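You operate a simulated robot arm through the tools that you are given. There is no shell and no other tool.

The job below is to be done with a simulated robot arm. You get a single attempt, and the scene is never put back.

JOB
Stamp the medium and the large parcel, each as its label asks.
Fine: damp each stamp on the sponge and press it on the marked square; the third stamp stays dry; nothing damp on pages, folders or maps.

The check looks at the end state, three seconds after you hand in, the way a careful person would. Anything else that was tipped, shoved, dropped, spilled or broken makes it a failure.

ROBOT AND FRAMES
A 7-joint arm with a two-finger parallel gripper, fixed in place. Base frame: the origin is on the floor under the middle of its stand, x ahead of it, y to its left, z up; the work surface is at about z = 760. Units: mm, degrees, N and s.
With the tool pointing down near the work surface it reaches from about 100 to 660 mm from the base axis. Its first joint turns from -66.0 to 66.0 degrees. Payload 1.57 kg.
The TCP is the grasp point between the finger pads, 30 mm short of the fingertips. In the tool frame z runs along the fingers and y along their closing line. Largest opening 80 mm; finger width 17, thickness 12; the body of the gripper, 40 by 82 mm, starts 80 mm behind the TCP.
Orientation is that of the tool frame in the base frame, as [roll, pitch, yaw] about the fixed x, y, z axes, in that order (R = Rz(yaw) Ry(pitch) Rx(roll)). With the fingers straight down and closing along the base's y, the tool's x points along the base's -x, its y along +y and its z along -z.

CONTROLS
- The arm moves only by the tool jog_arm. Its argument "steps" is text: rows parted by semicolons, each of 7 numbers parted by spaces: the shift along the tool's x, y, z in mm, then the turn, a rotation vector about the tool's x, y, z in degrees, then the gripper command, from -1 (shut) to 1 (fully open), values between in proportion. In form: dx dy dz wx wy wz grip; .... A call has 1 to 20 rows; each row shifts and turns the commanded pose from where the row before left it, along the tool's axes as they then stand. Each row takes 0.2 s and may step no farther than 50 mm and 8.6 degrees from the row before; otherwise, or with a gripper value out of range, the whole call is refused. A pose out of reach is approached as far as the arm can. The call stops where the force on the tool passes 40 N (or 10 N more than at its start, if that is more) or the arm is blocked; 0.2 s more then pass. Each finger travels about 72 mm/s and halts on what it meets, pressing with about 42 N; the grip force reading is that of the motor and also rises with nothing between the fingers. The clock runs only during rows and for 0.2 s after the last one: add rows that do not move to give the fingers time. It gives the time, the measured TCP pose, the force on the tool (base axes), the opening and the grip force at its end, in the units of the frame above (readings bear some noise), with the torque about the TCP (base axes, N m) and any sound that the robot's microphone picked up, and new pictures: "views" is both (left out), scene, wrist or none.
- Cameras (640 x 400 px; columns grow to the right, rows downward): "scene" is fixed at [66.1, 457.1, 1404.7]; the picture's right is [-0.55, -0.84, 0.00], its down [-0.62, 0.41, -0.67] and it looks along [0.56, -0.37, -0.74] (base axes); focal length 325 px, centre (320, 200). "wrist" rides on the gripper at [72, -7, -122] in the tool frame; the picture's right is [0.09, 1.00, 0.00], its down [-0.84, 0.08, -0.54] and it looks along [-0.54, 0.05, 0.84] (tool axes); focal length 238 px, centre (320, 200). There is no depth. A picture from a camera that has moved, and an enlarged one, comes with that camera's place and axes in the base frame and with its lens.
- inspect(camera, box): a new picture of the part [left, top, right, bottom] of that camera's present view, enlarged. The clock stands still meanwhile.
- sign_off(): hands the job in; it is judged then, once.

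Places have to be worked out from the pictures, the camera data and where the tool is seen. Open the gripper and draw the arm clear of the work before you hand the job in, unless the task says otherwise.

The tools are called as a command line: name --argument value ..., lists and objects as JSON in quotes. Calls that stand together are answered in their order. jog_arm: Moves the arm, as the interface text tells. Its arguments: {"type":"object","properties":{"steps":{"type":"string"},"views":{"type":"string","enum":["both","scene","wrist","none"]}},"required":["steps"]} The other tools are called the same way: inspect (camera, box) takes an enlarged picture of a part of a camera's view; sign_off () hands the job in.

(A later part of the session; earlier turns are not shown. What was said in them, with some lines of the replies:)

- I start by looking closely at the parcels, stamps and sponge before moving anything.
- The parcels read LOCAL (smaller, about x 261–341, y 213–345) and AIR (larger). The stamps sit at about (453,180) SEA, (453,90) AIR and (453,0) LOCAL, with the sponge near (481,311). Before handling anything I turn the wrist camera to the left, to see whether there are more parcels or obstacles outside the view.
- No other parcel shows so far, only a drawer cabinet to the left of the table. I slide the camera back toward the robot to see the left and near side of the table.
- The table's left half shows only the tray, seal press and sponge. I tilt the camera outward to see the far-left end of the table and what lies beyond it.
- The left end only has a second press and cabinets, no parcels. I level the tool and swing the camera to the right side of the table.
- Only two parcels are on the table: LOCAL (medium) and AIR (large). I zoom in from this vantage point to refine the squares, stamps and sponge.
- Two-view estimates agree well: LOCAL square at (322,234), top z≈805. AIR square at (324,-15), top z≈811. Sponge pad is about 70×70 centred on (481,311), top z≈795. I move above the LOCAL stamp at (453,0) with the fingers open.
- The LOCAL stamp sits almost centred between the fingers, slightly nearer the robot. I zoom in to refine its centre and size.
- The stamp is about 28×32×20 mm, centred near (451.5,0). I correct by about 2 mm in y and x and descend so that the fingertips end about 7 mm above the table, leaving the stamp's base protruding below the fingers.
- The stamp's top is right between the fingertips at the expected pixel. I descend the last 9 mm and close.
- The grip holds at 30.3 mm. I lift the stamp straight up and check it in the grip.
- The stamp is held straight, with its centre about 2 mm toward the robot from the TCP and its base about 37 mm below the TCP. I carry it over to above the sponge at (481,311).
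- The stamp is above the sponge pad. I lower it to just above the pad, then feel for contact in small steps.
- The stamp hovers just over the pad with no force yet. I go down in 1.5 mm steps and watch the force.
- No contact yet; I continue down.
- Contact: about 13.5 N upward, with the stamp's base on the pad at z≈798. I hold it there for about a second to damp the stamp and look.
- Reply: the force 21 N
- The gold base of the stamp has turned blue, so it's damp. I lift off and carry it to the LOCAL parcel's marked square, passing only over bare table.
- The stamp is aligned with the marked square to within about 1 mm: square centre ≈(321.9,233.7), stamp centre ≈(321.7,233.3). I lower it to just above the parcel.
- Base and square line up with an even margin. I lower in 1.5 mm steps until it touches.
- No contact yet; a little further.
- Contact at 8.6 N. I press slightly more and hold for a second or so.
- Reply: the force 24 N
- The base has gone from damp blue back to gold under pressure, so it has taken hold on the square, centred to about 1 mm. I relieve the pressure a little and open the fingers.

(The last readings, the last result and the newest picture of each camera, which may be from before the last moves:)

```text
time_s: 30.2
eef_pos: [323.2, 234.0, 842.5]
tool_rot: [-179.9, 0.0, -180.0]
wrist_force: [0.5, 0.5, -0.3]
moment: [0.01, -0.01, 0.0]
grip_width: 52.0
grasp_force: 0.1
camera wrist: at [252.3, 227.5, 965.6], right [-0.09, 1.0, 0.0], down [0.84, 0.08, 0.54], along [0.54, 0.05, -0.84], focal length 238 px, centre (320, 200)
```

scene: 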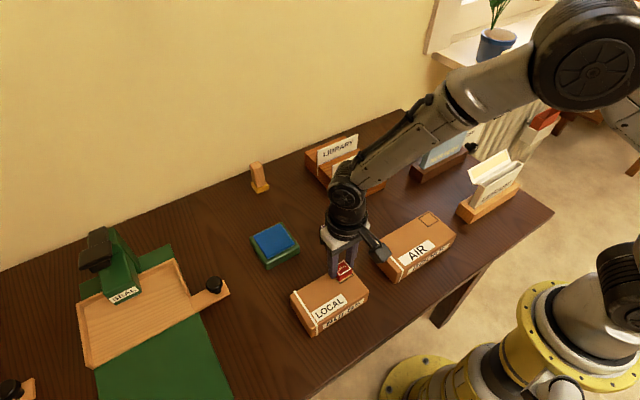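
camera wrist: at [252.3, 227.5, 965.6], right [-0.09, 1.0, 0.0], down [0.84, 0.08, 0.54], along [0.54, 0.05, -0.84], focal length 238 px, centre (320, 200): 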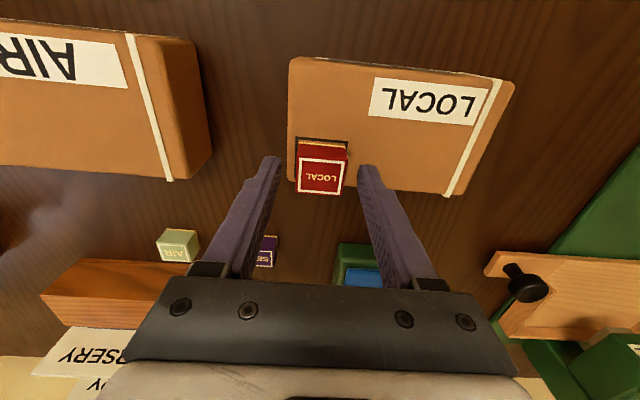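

The fingers are clear on both sides. I lift straight up and look at how the stamp sits.

jog_arm --steps "0 0 -15 0 0 0 0.3; 0 0 -25 0 0 0 0.3; 0 0 -30 0 0 0 0.5; 0 0 -30 0 0 0 1; 0 0 0 0 0 0 1; 0 0 0 0 0 0 1" --views "both"

inspect --camera "scene" --box '[280, 240, 380, 340]'

inspect --camera "wrist" --box '[270, 80, 410, 190]'

```text
time_s: 31.6
eef_pos: [323.1, 234.1, 944.1]
tool_rot: [-180.0, 0.1, 179.9]
wrist_force: [0.1, -0.1, -0.1]
moment: [-0.01, 0.0, -0.02]
grip_width: 79.7
grasp_force: 0.1
camera wrist: at [252.3, 227.6, 1066.6], right [-0.09, 1.0, 0.0], down [0.84, 0.08, 0.54], along [0.54, 0.05, -0.84], focal length 238 px, centre (320, 200)
```

scene: 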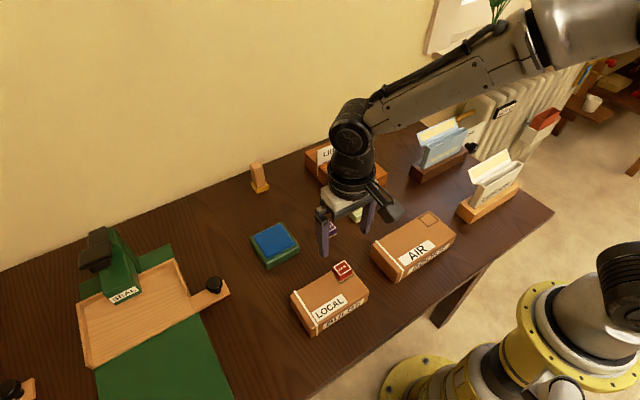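
wrist: 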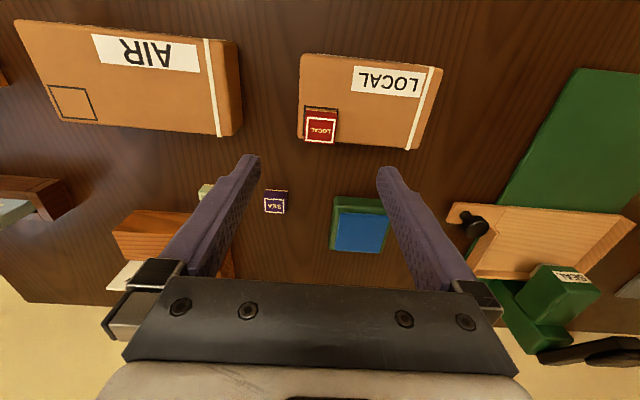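

```text
4.00 times, centred on (330, 290) of scene
camera zoom: at [66.1, 457.1, 1404.7], right [-0.55, -0.84, 0.0], down [-0.62, 0.41, -0.67], along [0.56, -0.37, -0.74], focal length 1300 px, centre (280, -160)
```

zoom: 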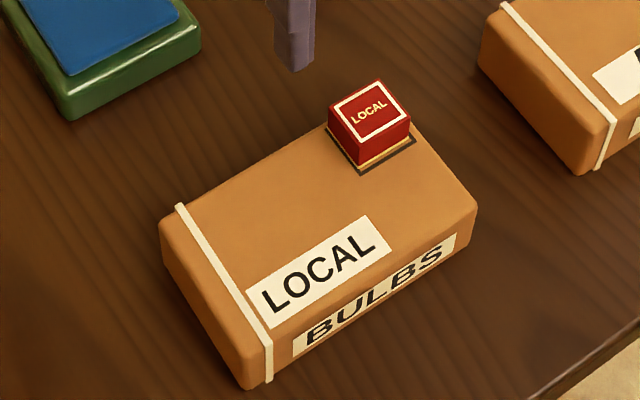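

```text
3.64 times, centred on (340, 135) of wrist
camera zoom: at [252.3, 227.6, 1066.6], right [-0.09, 1.0, 0.0], down [0.84, 0.08, 0.54], along [0.54, 0.05, -0.84], focal length 867 px, centre (247, 436)
```

zoom: 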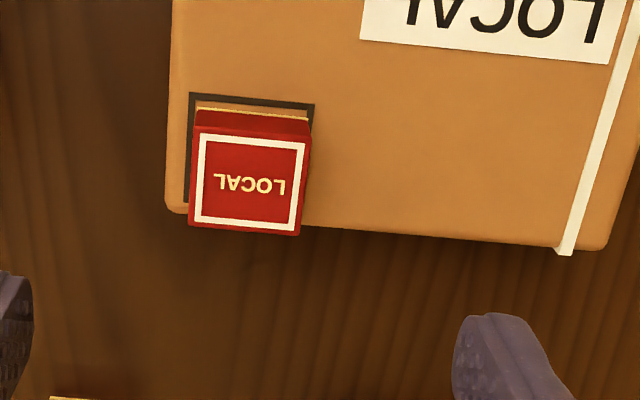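

The LOCAL stamp sits squarely on its marked square. Next I move above the AIR stamp at about (451,90) with the fingers open.

jog_arm --steps "-25.5 -28.8 12 0 0 0 1; -25.5 -28.8 12 0 0 0 1; -25.5 -28.8 12 0 0 0 1; -25.5 -28.8 12 0 0 0 1; -25.5 -28.8 12 0 0 0 1; 0 0 20 0 0 0 1; 0 0 0 0 0 0 1; 0 0 0 0 0 0 1" --views "both"

inspect --camera "wrist" --box '[270, 100, 370, 170]'

inspect --camera "scene" --box '[320, 180, 410, 240]'

```text
time_s: 33.4
eef_pos: [451.9, 90.3, 862.2]
tool_rot: [-180.0, -0.1, 180.0]
wrist_force: [0.0, -0.3, -0.4]
moment: [0.0, 0.0, 0.0]
grip_width: 79.7
grasp_force: 0.0
camera wrist: at [380.4, 83.5, 985.4], right [-0.09, 1.0, 0.0], down [0.84, 0.08, 0.54], along [0.54, 0.05, -0.84], focal length 238 px, centre (320, 200)
```

scene: 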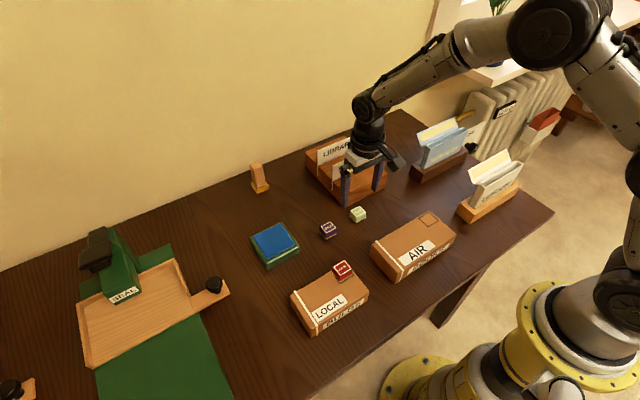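
wrist: 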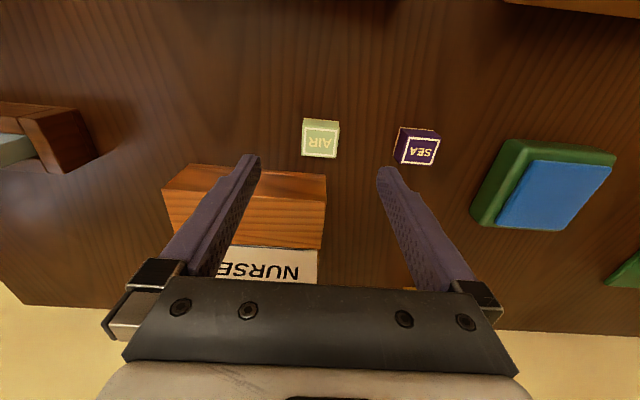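

```text
5.71 times, centred on (320, 135) of wrist
camera zoom: at [380.4, 83.5, 985.4], right [-0.09, 1.0, 0.0], down [0.84, 0.08, 0.54], along [0.54, 0.05, -0.84], focal length 1362 px, centre (320, 571)
```

zoom: 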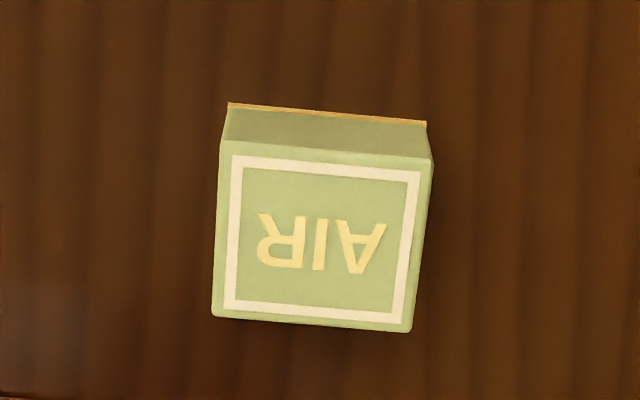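

```text
6.67 times, centred on (365, 210) of scene
camera zoom: at [66.1, 457.1, 1404.7], right [-0.55, -0.84, 0.0], down [-0.62, 0.41, -0.67], along [0.56, -0.37, -0.74], focal length 2167 px, centre (20, 133)
```

zoom: 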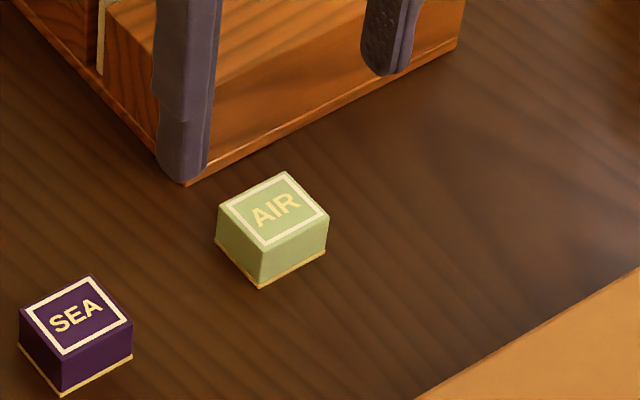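

The AIR stamp is at about (451,90), so a 1 mm correction is enough. I descend to z≈797 and close on it.

jog_arm --steps "1 -0.4 15 0 0 0 1; 0 0 15 0 0 0 1; 0 0 15 0 0 0 1; 0 0 12 0 0 0 1; 0 0 0 0 0 0 1" --views "both"

inspect --camera "scene" --box '[320, 180, 410, 240]'

```text
time_s: 34.6
eef_pos: [449.3, 90.4, 806.6]
tool_rot: [-179.9, 0.0, 180.0]
wrist_force: [0.7, -1.1, -0.9]
moment: [0.06, 0.0, 0.0]
grip_width: 80.0
grasp_force: 0.1
camera wrist: at [378.7, 83.0, 928.6], right [-0.09, 1.0, 0.0], down [0.84, 0.08, 0.54], along [0.54, 0.05, -0.84], focal length 238 px, centre (320, 200)
```

scene: 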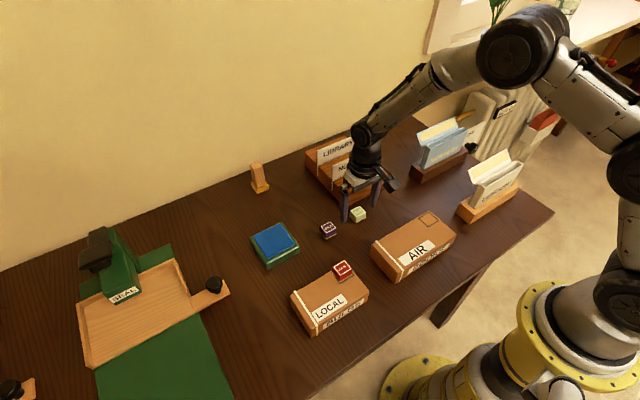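
wrist: 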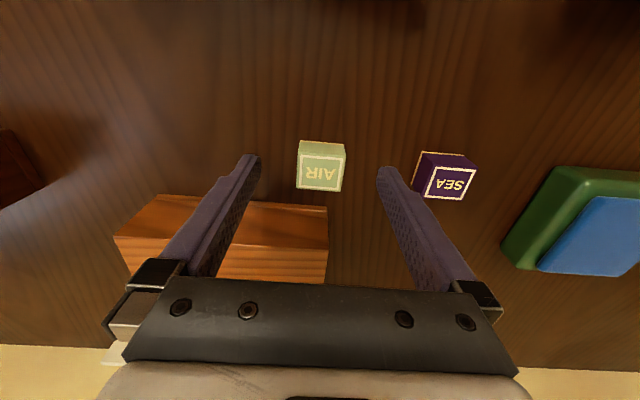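

```text
6.67 times, centred on (365, 210) of scene
camera zoom: at [66.1, 457.1, 1404.7], right [-0.55, -0.84, 0.0], down [-0.62, 0.41, -0.67], along [0.56, -0.37, -0.74], focal length 2167 px, centre (20, 133)
```

zoom: 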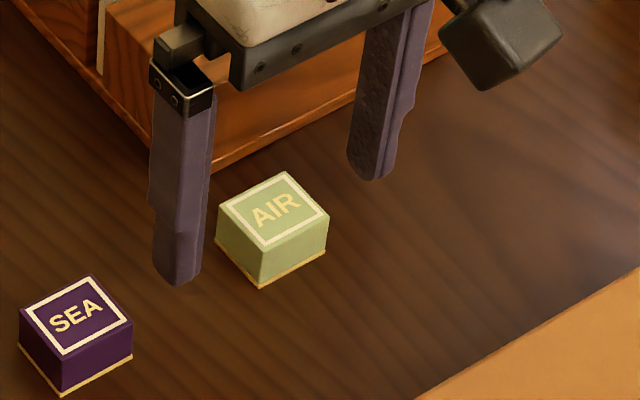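

The stamp is centred between the fingers and SEA is well clear. I descend the last 9 mm and close.

jog_arm --steps "0 0 5 0 0 0 1; 0 0 4.3 0 0 0 1; 0 0 0 0 0 0 1; 0 0 0 0 0 0 0; 0 0 0 0 0 0 -0.3; 0 0 0 0 0 0 -1; 0 0 0 0 0 0 -1; 0 0 0 0 0 0 -1; 0 0 0 0 0 0 -1" --views "wrist"

```text
time_s: 36.6
eef_pos: [450.0, 88.6, 797.1]
tool_rot: [-180.0, 0.0, -180.0]
wrist_force: [0.1, -0.1, -0.6]
moment: [-0.03, -0.01, 0.01]
grip_width: 30.5
grasp_force: 39.8
camera wrist: at [378.9, 83.1, 919.1], right [-0.09, 1.0, 0.0], down [0.84, 0.08, 0.54], along [0.54, 0.05, -0.84], focal length 238 px, centre (320, 200)
```

wrist: 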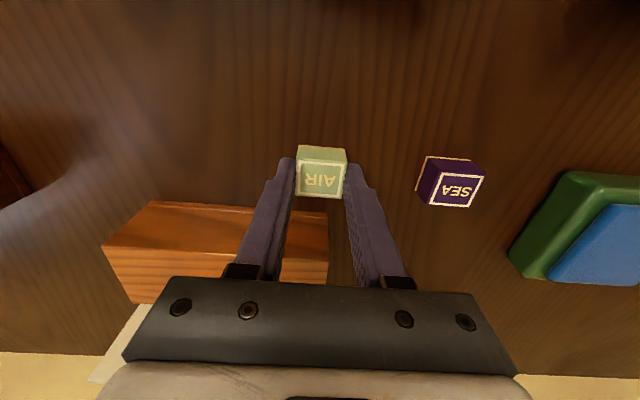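

The AIR stamp is gripped at 30.5 mm. I lift it and check the hold before carrying it to the sponge.

jog_arm --steps "0 0 -10 0 0 0 -1; 0 0 -20 0 0 0 -1; 0 0 -25 0 0 0 -1; 0 0 -25 0 0 0 -1; 0 0 0 0 0 0 -1; 0 0 0 0 0 0 -1" --views "both"

inspect --camera "wrist" --box '[270, 130, 370, 200]'

```text
time_s: 38.0
eef_pos: [450.6, 88.8, 875.9]
tool_rot: [-179.9, 0.0, 180.0]
wrist_force: [0.1, 0.4, 0.1]
moment: [0.0, -0.03, -0.02]
grip_width: 30.3
grasp_force: 39.1
camera wrist: at [379.5, 83.2, 999.3], right [-0.09, 1.0, 0.0], down [0.84, 0.08, 0.54], along [0.54, 0.05, -0.84], focal length 238 px, centre (320, 200)
```

scene: 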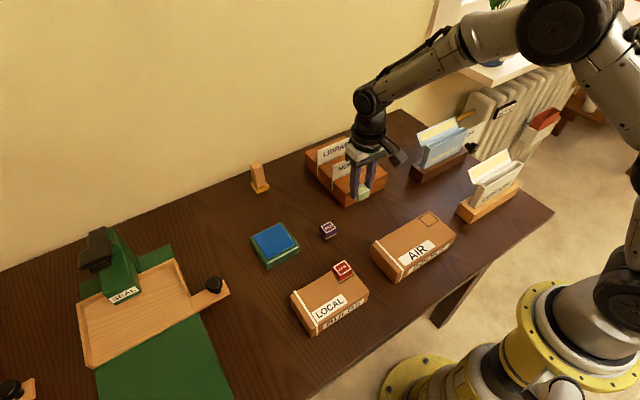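
wrist: 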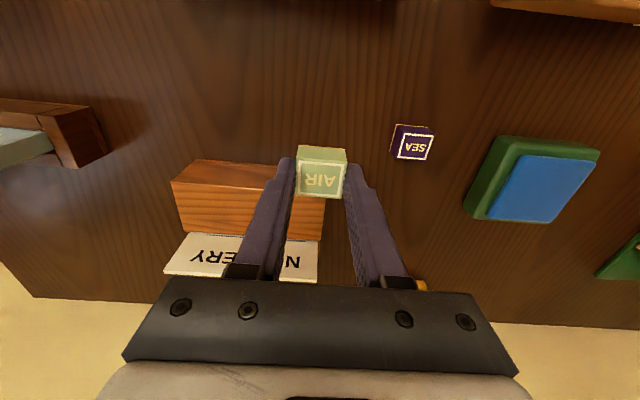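

```text
5.71 times, centred on (320, 165) of wrist
camera zoom: at [379.5, 83.2, 999.3], right [-0.09, 1.0, 0.0], down [0.84, 0.08, 0.54], along [0.54, 0.05, -0.84], focal length 1362 px, centre (320, 400)
```

zoom: 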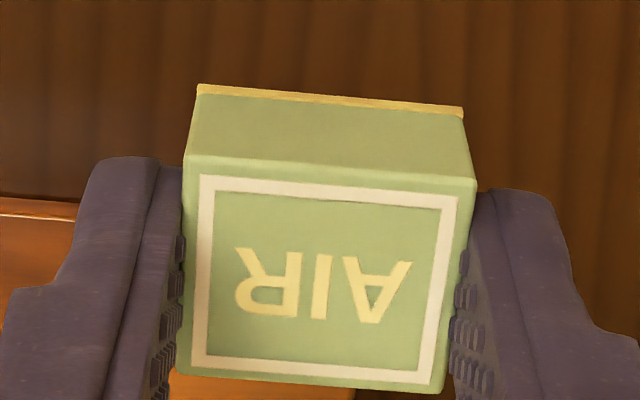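

The stamp is held straight, offset about 1 mm in x. I carry it to above the sponge centre.

jog_arm --steps "0 40 0 0 0 0 -1; 0 40 0 0 0 0 -1; 0 40 0 0 0 0 -1; -10 33.6 0 0 0 0 -1; -10 33.6 0 0 0 0 -1; -9.5 33.6 0 0 0 0 -1; 0 0 0 0 0 0 -1; 0 0 15 0 0 0 -1; 0 0 15 0 0 0 -1; 0 0 7 0 0 0 -1; 0 0 0 0 0 0 -1; 0 0 0 0 0 0 -1" --views "both"

inspect --camera "scene" --box '[230, 190, 330, 280]'

```text
time_s: 40.6
eef_pos: [479.5, 311.1, 840.2]
tool_rot: [-180.0, 0.1, -180.0]
wrist_force: [0.9, -0.3, 0.1]
moment: [-0.01, -0.04, 0.01]
grip_width: 30.3
grasp_force: 39.3
camera wrist: at [408.4, 304.0, 962.2], right [-0.09, 1.0, 0.0], down [0.84, 0.08, 0.54], along [0.54, 0.05, -0.84], focal length 238 px, centre (320, 200)
```

scene: 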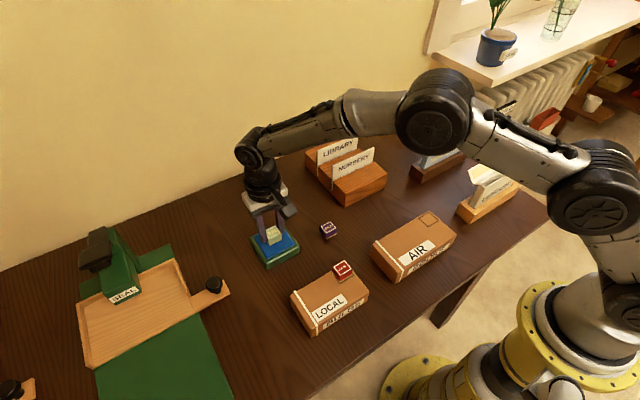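
wrist: 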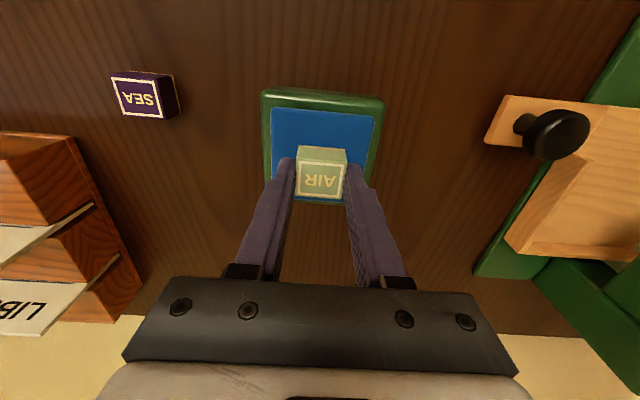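

```text
4.44 times, centred on (280, 235) of scene
camera zoom: at [66.1, 457.1, 1404.7], right [-0.55, -0.84, 0.0], down [-0.62, 0.41, -0.67], along [0.56, -0.37, -0.74], focal length 1445 px, centre (498, 44)
```

zoom: 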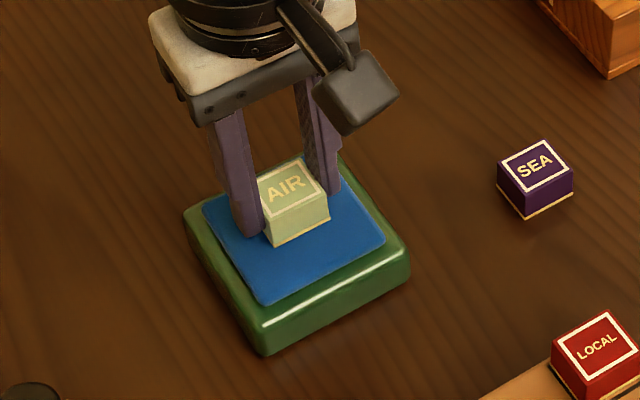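

The stamp hovers a few mm over the pad. I lower until contact is felt.

jog_arm --steps "0 0 2 0 0 0 -1; 0 0 1.5 0 0 0 -1; 0 0 1 0 0 0 -1; 0 0 0 0 0 0 -1" --views "none"

```text
time_s: 41.6
eef_pos: [479.2, 311.2, 834.6]
tool_rot: [-179.9, -0.1, -179.9]
wrist_force: [-1.0, 0.5, -0.4]
moment: [0.0, -0.03, -0.01]
grip_width: 30.6
grasp_force: 39.3
```

No contact yet; I continue in 1 mm steps.

jog_arm --steps "0 0 1 0 0 0 -1; 0 0 1 0 0 0 -1; 0 0 0 0 0 0 -1" --views "none"

```text
time_s: 42.4
eef_pos: [479.7, 310.9, 833.6]
tool_rot: [179.9, 0.1, -180.0]
wrist_force: [-2.8, -1.4, 7.4]
moment: [-0.05, 0.1, -0.01]
grip_width: 30.4
grasp_force: 39.2
```

Contact at 7.4 N. I press slightly more and hold.

jog_arm --steps "0 0 0.8 0 0 0 -1; 0 0 0 0 0 0 -1; 0 0 0 0 0 0 -1; 0 0 0 0 0 0 -1; 0 0 0 0 0 0 -1; 0 0 0 0 0 0 -1; 0 0 0 0 0 0 -1" --views "both"

inspect --camera "scene" --box '[230, 190, 330, 280]'

inspect --camera "wrist" --box '[260, 120, 380, 210]'

```text
time_s: 44.0
eef_pos: [479.0, 311.3, 834.5]
tool_rot: [179.9, 0.3, 179.9]
wrist_force: [-0.3, 0.0, 19.6]
moment: [-0.06, 0.05, -0.02]
grip_width: 30.6
grasp_force: 39.4
camera wrist: at [408.6, 304.6, 956.1], right [-0.09, 1.0, 0.0], down [0.83, 0.08, 0.55], along [0.54, 0.05, -0.84], focal length 238 px, centre (320, 200)
```

scene: 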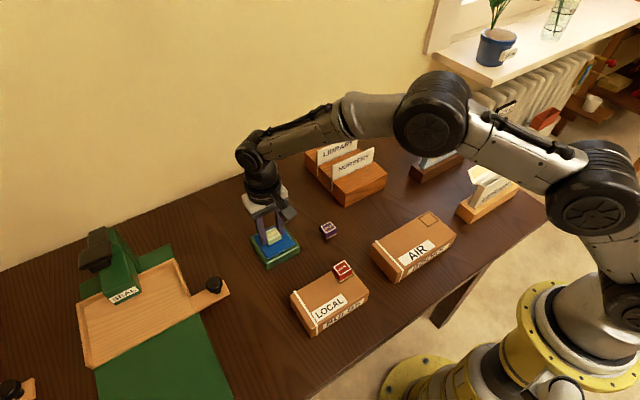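
wrist: 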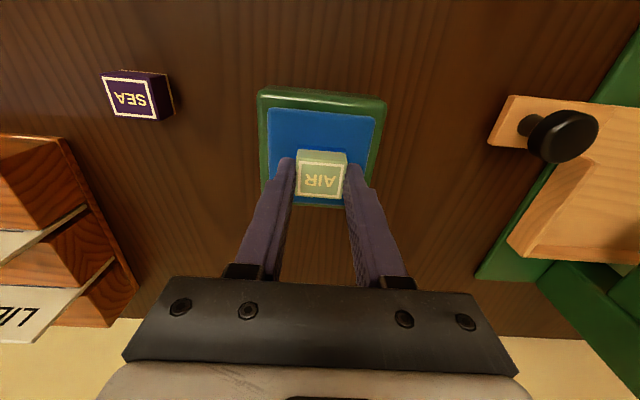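

```text
4.44 times, centred on (280, 235) of scene
camera zoom: at [65.8, 456.9, 1404.8], right [-0.55, -0.84, 0.0], down [-0.62, 0.41, -0.67], along [0.56, -0.37, -0.74], focal length 1445 px, centre (498, 44)
```

zoom: 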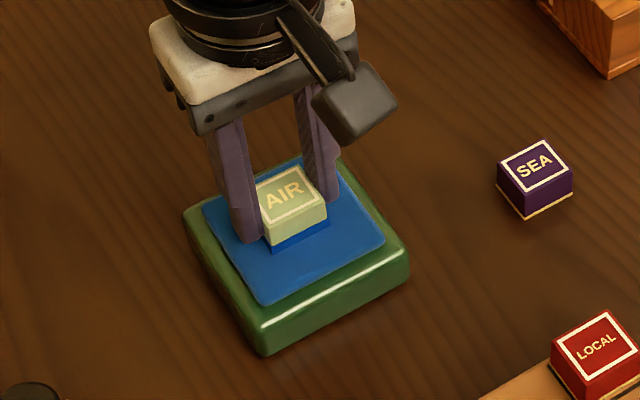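

```text
4.44 times, centred on (320, 165) of wrist
camera zoom: at [408.6, 304.6, 956.1], right [-0.09, 1.0, 0.0], down [0.83, 0.08, 0.55], along [0.54, 0.05, -0.84], focal length 1059 px, centre (320, 356)
```

zoom: 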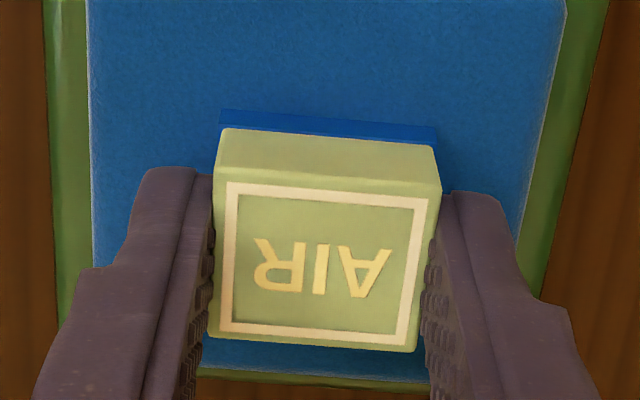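

The AIR stamp's base is blue and damp. I lift it and carry it at z≈890 over bare table, away from the SEA stamp and folders, to above the AIR parcel's square.

jog_arm --steps "0 0 -3 0 0 0 -1; 0 0 -12 0 0 0 -1; 0 0 -20 0 0 0 -1; 0 0 -20 0 0 0 -1; 0 0 0 0 0 0 -1; 26.67 -20.3 0 0 0 0 -1; 26.67 -20.3 0 0 0 0 -1; 26.67 -20.3 0 0 0 0 -1; 12.83 -44.2 0 0 0 0 -1; 12.83 -44.2 0 0 0 0 -1; 12.83 -44.2 0 0 0 0 -1; 12.83 -44.2 0 0 0 0 -1; 12.83 -44.2 0 0 0 0 -1; 12.83 -44.2 0 0 0 0 -1; 0 0 0 0 0 0 -1; 0 0 0 0 0 0 -1" --views "both"

inspect --camera "wrist" --box '[220, 60, 420, 200]'

inspect --camera "scene" --box '[370, 170, 470, 270]'

```text
time_s: 47.4
eef_pos: [324.1, -16.1, 887.3]
tool_rot: [180.0, -0.1, 180.0]
wrist_force: [0.4, -0.9, 0.1]
moment: [-0.02, -0.02, 0.02]
grip_width: 30.7
grasp_force: 38.8
camera wrist: at [252.0, -22.4, 1010.6], right [-0.09, 1.0, 0.0], down [0.84, 0.08, 0.54], along [0.54, 0.05, -0.84], focal length 238 px, centre (320, 200)
```

scene: 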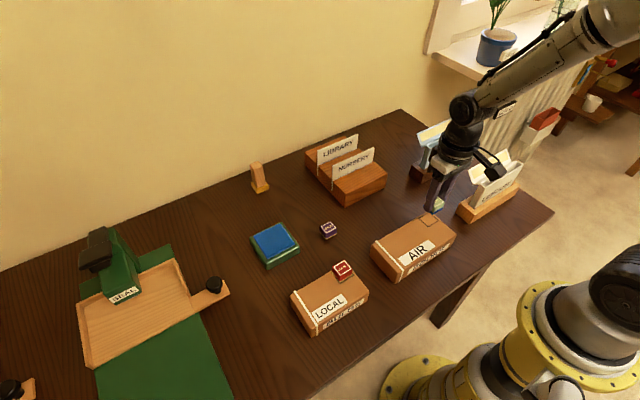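
wrist: 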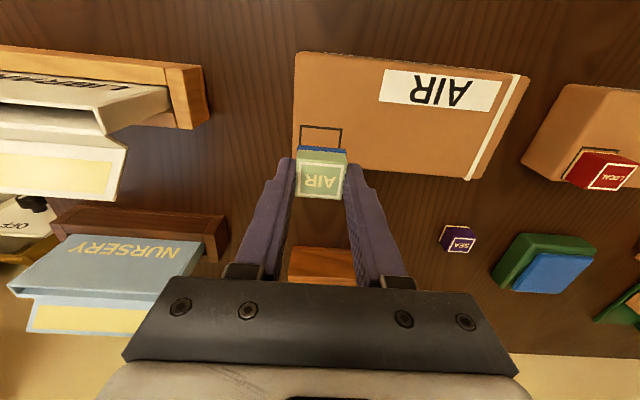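

```text
2.86 times, centred on (320, 130) of wrist
camera zoom: at [252.0, -22.4, 1010.6], right [-0.09, 1.0, 0.0], down [0.84, 0.08, 0.54], along [0.54, 0.05, -0.84], focal length 681 px, centre (320, 400)
```

zoom: 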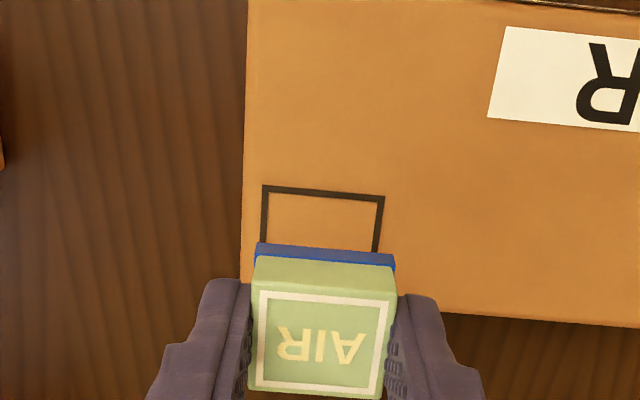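

```text
4.00 times, centred on (420, 220) of scene
camera zoom: at [66.1, 457.1, 1404.7], right [-0.55, -0.84, 0.0], down [-0.62, 0.41, -0.67], along [0.56, -0.37, -0.74], focal length 1300 px, centre (-80, 120)
```

zoom: 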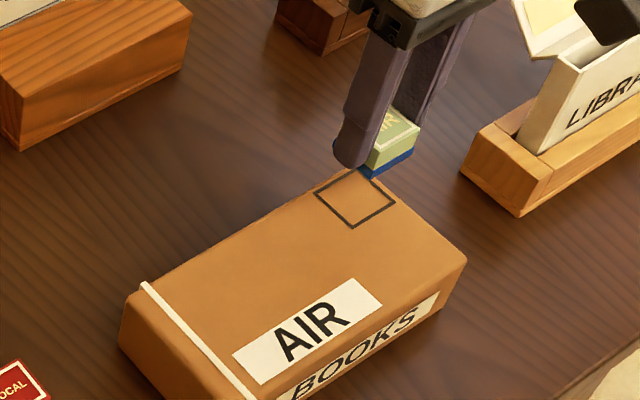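

The square's centre works out at about (324.0,-16.2), and the stamp's at about (324.3,-15.9). I shift about 1 mm toward the robot, to cancel the small bias seen last time, and lower to just above the parcel.

jog_arm --steps "1 -0.3 12 0 0 0 -1; 0 0 12 0 0 0 -1; 0 0 10 0 0 0 -1; 0 0 0 0 0 0 -1; 0 0 0 0 0 0 -1" --views "both"

inspect --camera "wrist" --box '[260, 110, 380, 200]'

inspect --camera "scene" --box '[380, 180, 460, 240]'

```text
time_s: 48.6
eef_pos: [321.3, -15.2, 853.3]
tool_rot: [-180.0, 0.0, 179.9]
wrist_force: [0.1, 0.4, 0.5]
moment: [-0.01, -0.03, -0.01]
grip_width: 30.6
grasp_force: 39.5
camera wrist: at [250.5, -22.5, 976.0], right [-0.09, 1.0, 0.0], down [0.84, 0.08, 0.54], along [0.54, 0.05, -0.84], focal length 238 px, centre (320, 200)
```

scene: 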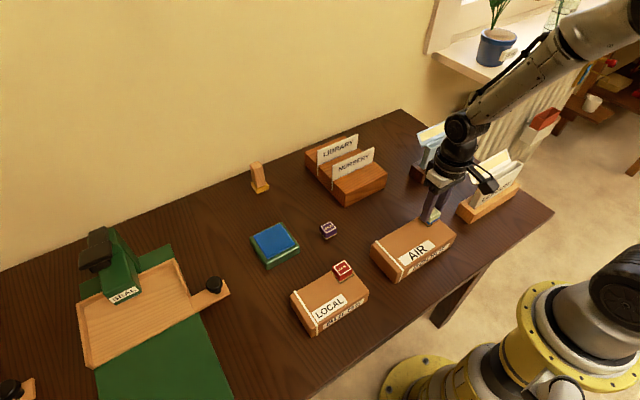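
wrist: 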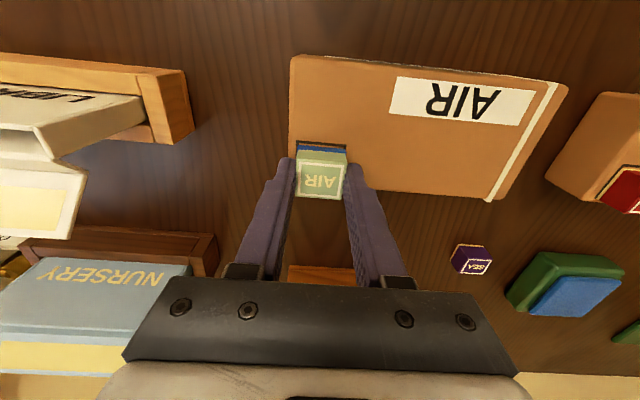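

```text
4.44 times, centred on (320, 155) of wrist
camera zoom: at [250.5, -22.5, 976.0], right [-0.09, 1.0, 0.0], down [0.84, 0.08, 0.54], along [0.54, 0.05, -0.84], focal length 1059 px, centre (320, 400)
```

zoom: 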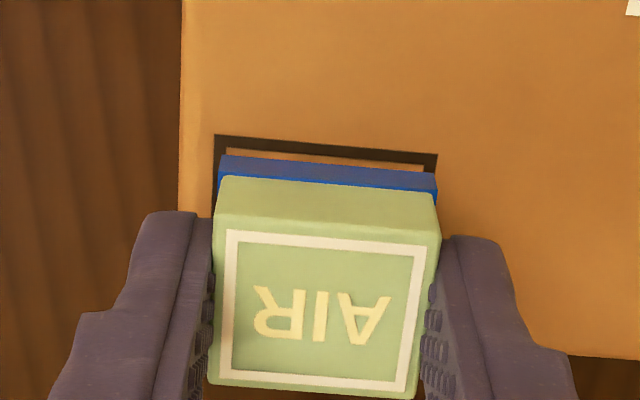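

```text
6.67 times, centred on (420, 210) of scene
camera zoom: at [66.1, 457.1, 1404.7], right [-0.55, -0.84, 0.0], down [-0.62, 0.41, -0.67], along [0.56, -0.37, -0.74], focal length 2167 px, centre (-347, 133)
```

zoom: 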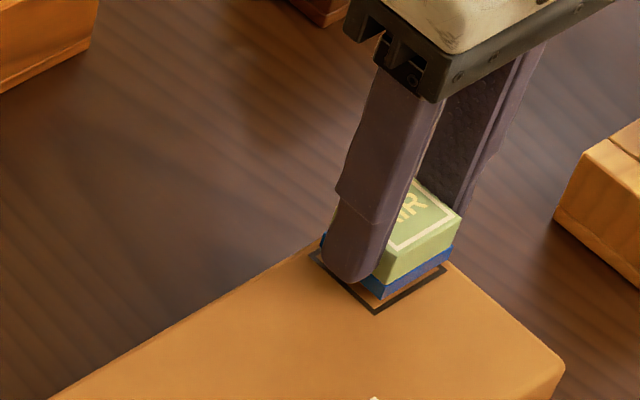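

Comparing with the LOCAL placement at the same stage, the stamp is within about 0.5 mm in x and 0.4 mm in y. I trim that and lower slowly.

jog_arm --steps "0.2 -0.4 1.5 0 0 0 -1; 0 0 1.5 0 0 0 -1; 0 0 1.5 0 0 0 -1; 0 0 0 0 0 0 -1" --views "none"

```text
time_s: 49.6
eef_pos: [321.4, -15.5, 847.8]
tool_rot: [180.0, 0.1, -180.0]
wrist_force: [-0.3, -0.2, 0.5]
moment: [-0.01, -0.02, 0.0]
grip_width: 30.5
grasp_force: 39.3
```

No contact yet; I take 1 mm steps.

jog_arm --steps "0 0 1 0 0 0 -1; 0 0 1 0 0 0 -1; 0 0 0 0 0 0 -1" --views "wrist"

inspect --camera "wrist" --box '[260, 110, 380, 200]'

```text
time_s: 50.4
eef_pos: [321.7, -15.9, 846.0]
tool_rot: [180.0, 0.1, -180.0]
wrist_force: [0.1, -0.6, -0.3]
moment: [0.04, 0.02, 0.02]
grip_width: 30.6
grasp_force: 39.4
camera wrist: at [250.4, -22.8, 969.3], right [-0.09, 1.0, 0.0], down [0.84, 0.08, 0.54], along [0.54, 0.05, -0.84], focal length 238 px, centre (320, 200)
```

wrist: 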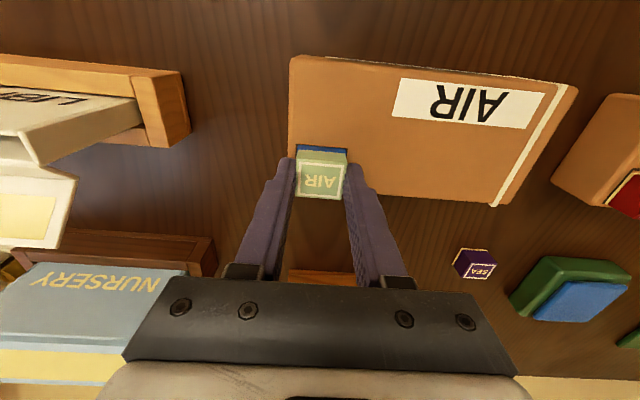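

```text
4.44 times, centred on (320, 155) of wrist
camera zoom: at [250.4, -22.8, 969.3], right [-0.09, 1.0, 0.0], down [0.84, 0.08, 0.54], along [0.54, 0.05, -0.84], focal length 1059 px, centre (320, 400)
```

zoom: 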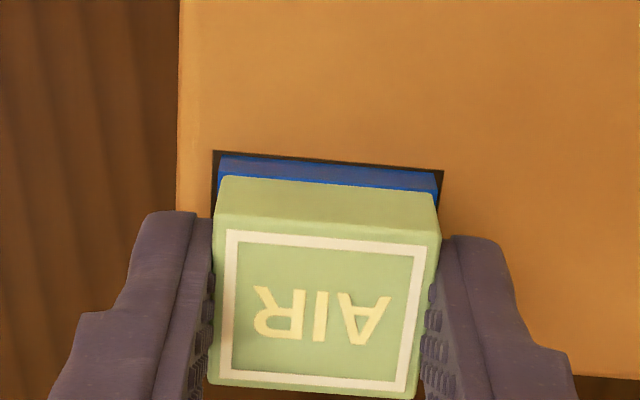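

Close to contact, the stamp's near margin looks about 1.8 mm too small; pressing tends to push it about 1 mm outward. I shift 1 mm outward and continue down in small steps.

jog_arm --steps "-1 0 0 0 0 0 -1; 0 0 0.7 0 0 0 -1; 0 0 0 0 0 0 -1" --views "wrist"

inspect --camera "wrist" --box '[260, 110, 380, 200]'

inspect --camera "scene" --box '[380, 180, 460, 240]'

```text
time_s: 51.2
eef_pos: [323.8, -15.5, 845.4]
tool_rot: [180.0, 0.0, 180.0]
wrist_force: [-0.1, -0.5, -0.1]
moment: [0.01, 0.0, 0.0]
grip_width: 30.4
grasp_force: 39.4
camera wrist: at [251.6, -22.9, 968.7], right [-0.09, 1.0, 0.0], down [0.84, 0.08, 0.54], along [0.54, 0.05, -0.84], focal length 238 px, centre (320, 200)
```

wrist: 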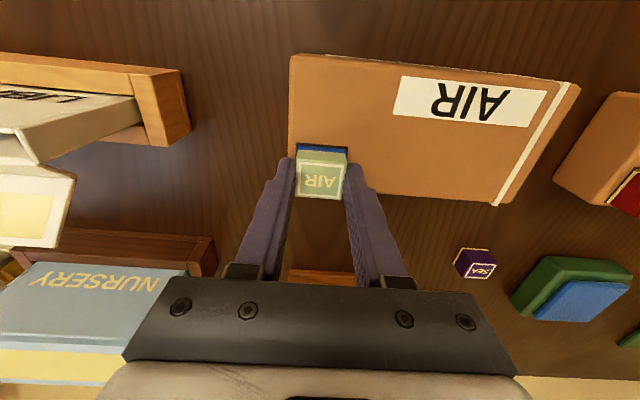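

```text
4.44 times, centred on (320, 155) of wrist
camera zoom: at [251.6, -22.9, 968.7], right [-0.09, 1.0, 0.0], down [0.84, 0.08, 0.54], along [0.54, 0.05, -0.84], focal length 1059 px, centre (320, 400)
```

zoom: 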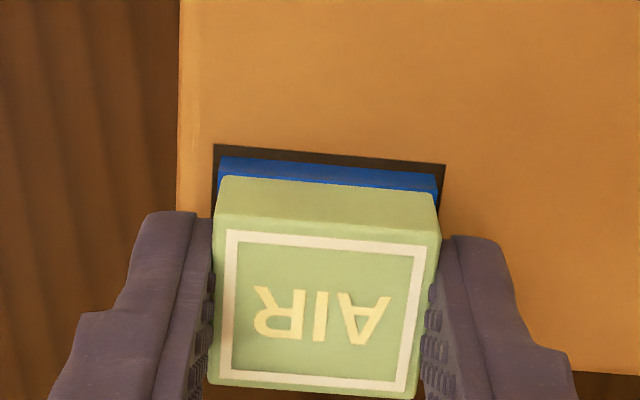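

```text
6.67 times, centred on (420, 210) of scene
camera zoom: at [66.1, 457.1, 1404.7], right [-0.55, -0.84, 0.0], down [-0.62, 0.41, -0.67], along [0.56, -0.37, -0.74], focal length 2167 px, centre (-347, 133)
```

zoom: 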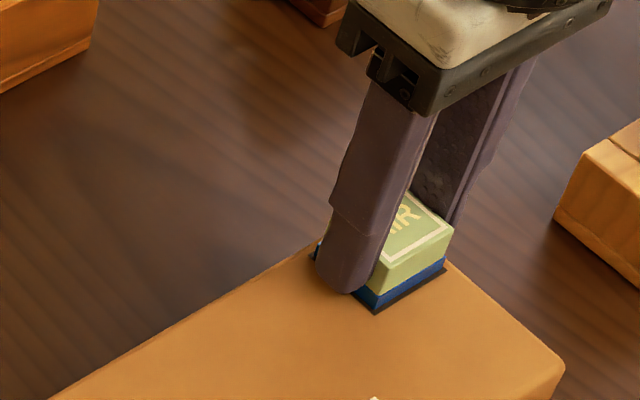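

The near margin is now about 1.6 mm, and the usual outward settling under pressure should centre it. I lower on to contact.

jog_arm --steps "0 0 0.8 0 0 0 -1; 0 0 0 0 0 0 -1; 0 0 0 0 0 0 -1" --views "none"

```text
time_s: 52.0
eef_pos: [322.5, -15.3, 845.8]
tool_rot: [-180.0, 0.1, 180.0]
wrist_force: [-2.6, -0.1, 8.5]
moment: [-0.01, 0.06, 0.01]
grip_width: 30.5
grasp_force: 39.6
```

Contact at 8.5 N. I hold for a moment and look.

jog_arm --steps "0 0 0 0 0 0 -1; 0 0 0 0 0 0 -1; 0 0 0 0 0 0 -1" --views "wrist"

inspect --camera "wrist" --box '[260, 110, 380, 200]'

```text
time_s: 52.8
eef_pos: [323.6, -16.1, 845.2]
tool_rot: [-180.0, 0.1, 180.0]
wrist_force: [0.4, 0.1, 10.4]
moment: [0.01, 0.04, -0.02]
grip_width: 30.4
grasp_force: 39.5
camera wrist: at [251.8, -22.9, 968.3], right [-0.09, 1.0, 0.0], down [0.84, 0.08, 0.54], along [0.54, 0.05, -0.84], focal length 238 px, centre (320, 200)
```

wrist: 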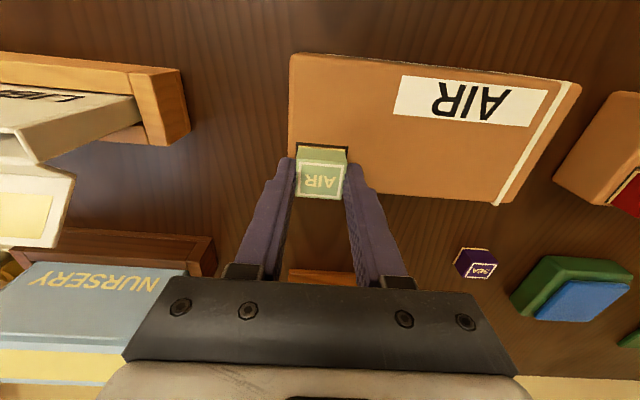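

```text
4.44 times, centred on (320, 155) of wrist
camera zoom: at [251.8, -22.9, 968.3], right [-0.09, 1.0, 0.0], down [0.84, 0.08, 0.54], along [0.54, 0.05, -0.84], focal length 1059 px, centre (320, 400)
```

zoom: 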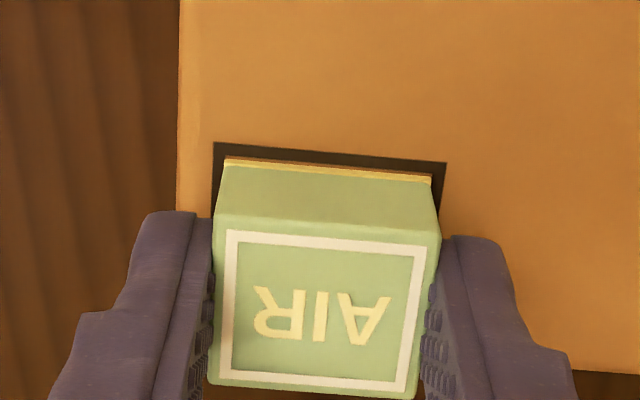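

The base has turned gold on the square, with even margins. I press slightly firmer and hold, as with the first one.

jog_arm --steps "0 0 0.4 0 0 0 -1; 0 0 0 0 0 0 -1; 0 0 0 0 0 0 -1; 0 0 0 0 0 0 -1; 0 0 0 0 0 0 -1; 0 0 0 0 0 0 -1" --views "none"

```text
time_s: 54.2
eef_pos: [322.5, -16.7, 845.1]
tool_rot: [180.0, 0.2, 180.0]
wrist_force: [0.5, 0.3, 24.2]
moment: [0.0, -0.01, -0.01]
grip_width: 30.6
grasp_force: 39.9
```

Pressed at 24 N, same as the first. I relieve the pressure, open the fingers evenly and check.

jog_arm --steps "0 0 -0.7 0 0 0 -1; 0 0 0 0 0 0 -1; 0 0 0 0 0 0 -0.1; 0 0 0 0 0 0 0.1; 0 0 0 0 0 0 0.3; 0 0 0 0 0 0 0.3; 0 0 0 0 0 0 0.3" --views "wrist"

```text
time_s: 55.8
eef_pos: [322.9, -16.9, 845.4]
tool_rot: [180.0, 0.0, 180.0]
wrist_force: [0.5, 1.0, 0.0]
moment: [0.02, 0.0, -0.01]
grip_width: 52.1
grasp_force: 0.1
camera wrist: at [251.3, -23.1, 968.3], right [-0.09, 1.0, 0.0], down [0.84, 0.08, 0.54], along [0.54, 0.05, -0.84], focal length 238 px, centre (320, 200)
```

wrist: 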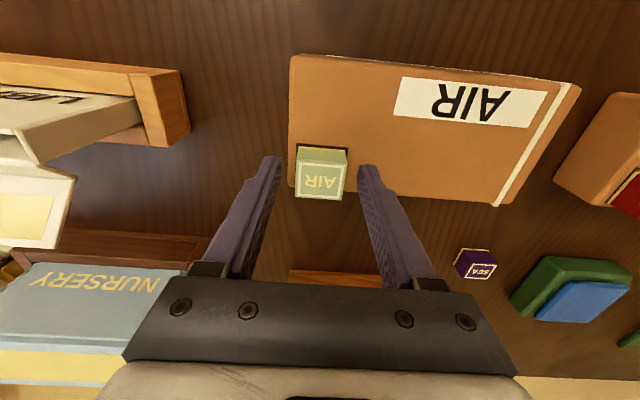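

The fingers are clear of the stamp. I lift straight up and withdraw the arm high above the table, then inspect the result.

jog_arm --steps "0 0 -15 0 0 0 0.3; 0 0 -25 0 0 0 0.3; 0 0 -30 0 0 0 0.5; 0 0 -40 0 0 0 1; 0 0 -45 0 0 0 1; 0 0 -45 0 0 0 1; 0 40 0 0 0 0 1; 0 40 0 0 0 0 1; 0 40 0 0 0 0 1; 0 0 0 0 0 0 1; 0 0 0 0 0 0 1" --views "both"

inspect --camera "scene" --box '[280, 200, 470, 340]'

inspect --camera "wrist" --box '[180, 20, 520, 210]'

inspect --camera "scene" --box '[240, 190, 370, 280]'

```text
time_s: 58.2
eef_pos: [322.9, 104.0, 1044.6]
tool_rot: [180.0, 0.1, 180.0]
wrist_force: [0.0, 0.3, -0.2]
moment: [0.03, 0.01, -0.03]
grip_width: 79.7
grasp_force: 0.1
camera wrist: at [251.9, 96.7, 1168.3], right [-0.09, 1.0, 0.0], down [0.84, 0.08, 0.54], along [0.54, 0.05, -0.84], focal length 238 px, centre (320, 200)
```

scene: 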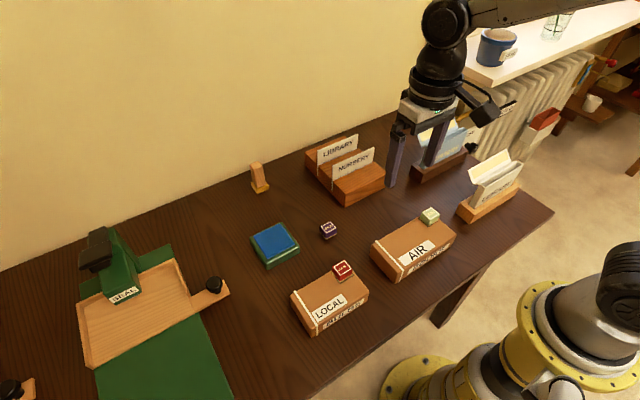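
wrist: 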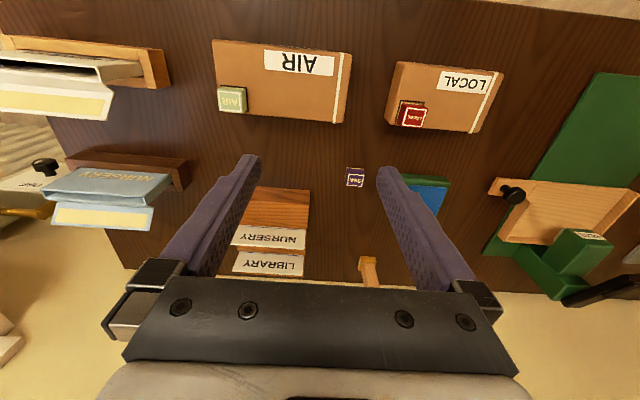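

```text
2.86 times, centred on (375, 270) of scene
camera zoom: at [66.1, 457.1, 1404.7], right [-0.55, -0.84, 0.0], down [-0.62, 0.41, -0.67], along [0.56, -0.37, -0.74], focal length 929 px, centre (163, 0)
```

zoom: 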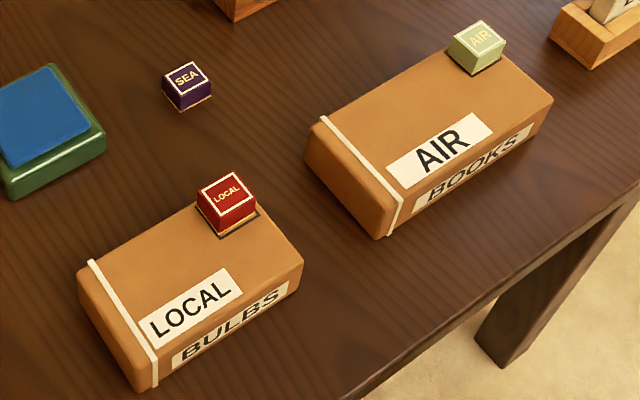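

```text
1.88 times, centred on (350, 115) of wrist
camera zoom: at [251.9, 96.7, 1168.3], right [-0.09, 1.0, 0.0], down [0.84, 0.08, 0.54], along [0.54, 0.05, -0.84], focal length 449 px, centre (264, 360)
```

zoom: 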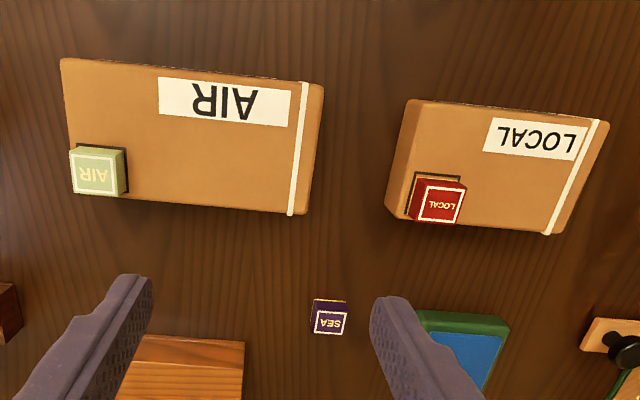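

```text
4.44 times, centred on (305, 235) of scene
camera zoom: at [66.1, 457.1, 1404.7], right [-0.55, -0.84, 0.0], down [-0.62, 0.41, -0.67], along [0.56, -0.37, -0.74], focal length 1445 px, centre (387, 44)
```

zoom: 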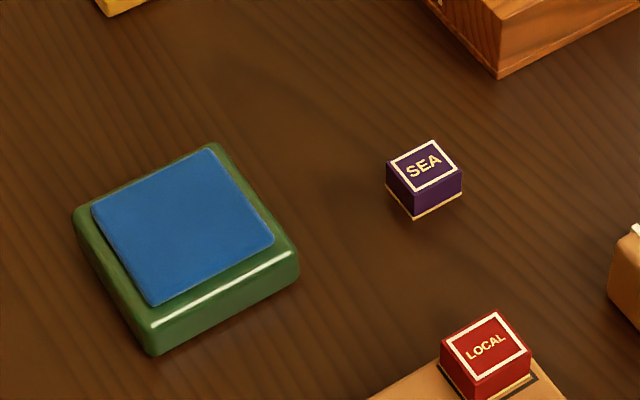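

Both stamps sit on their squares with gold bases, SEA is untouched and dry, and sponge and racks are as before. One last close look at both placements before handing in.

inspect --camera "wrist" --box '[205, 70, 285, 130]'

inspect --camera "scene" --box '[390, 190, 470, 250]'

inspect --camera "wrist" --box '[380, 80, 460, 140]'

```text
6.67 times, centred on (245, 100) of wrist
camera zoom: at [251.9, 96.7, 1168.3], right [-0.09, 1.0, 0.0], down [0.84, 0.08, 0.54], along [0.54, 0.05, -0.84], focal length 1589 px, centre (820, 867)
```

zoom: 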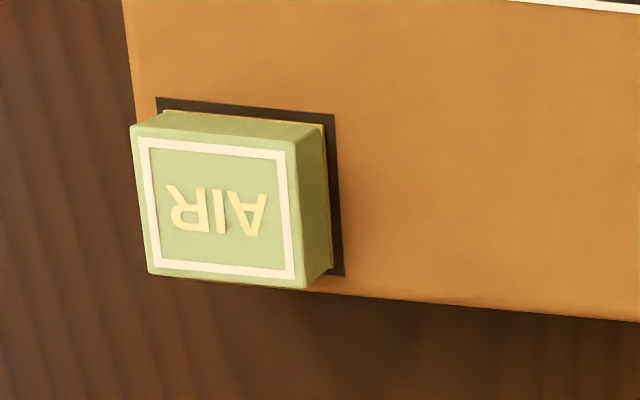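

```text
6.67 times, centred on (430, 220) of scene
camera zoom: at [66.1, 457.1, 1404.7], right [-0.55, -0.84, 0.0], down [-0.62, 0.41, -0.67], along [0.56, -0.37, -0.74], focal length 2167 px, centre (-413, 67)
```

zoom: 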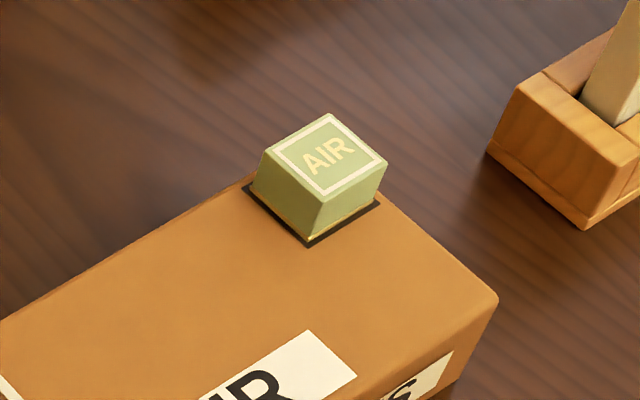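

```text
6.67 times, centred on (420, 110) of wrist
camera zoom: at [251.9, 96.7, 1168.3], right [-0.09, 1.0, 0.0], down [0.84, 0.08, 0.54], along [0.54, 0.05, -0.84], focal length 1589 px, centre (-347, 800)
```

zoom: 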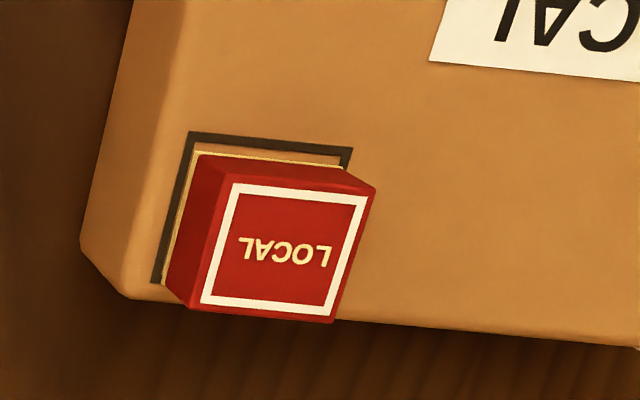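

Both stamps lie on their marked squares (AIR within about 0.5 mm, LOCAL about 2 mm off-centre but on the square), and nothing else has moved. The gripper is open and the arm is raised clear, so I hand in.

sign_off

```text
The job is handed in.
```

Both parcels are stamped as their labels ask, and the job is handed in. I haven't been told the result of the check.

- **Medium parcel (LOCAL):** the LOCAL stamp was damped on the sponge and pressed on the marked square at about 24 N. It sits on the square, roughly 2 mm off-centre.
- **Large parcel (AIR):** the AIR stamp was damped and pressed the same way. It sits within about 0.5 mm of the centre.
- **Third stamp (SEA):** it was never touched and still looks dry in the last picture.

I saw only these two parcels on the table, so I took LOCAL as the medium one and AIR as the large one. In the last pictures nothing else had moved, and the damp stamps passed only over bare table and the parcels. The gripper was open and the arm raised clear when I handed in.
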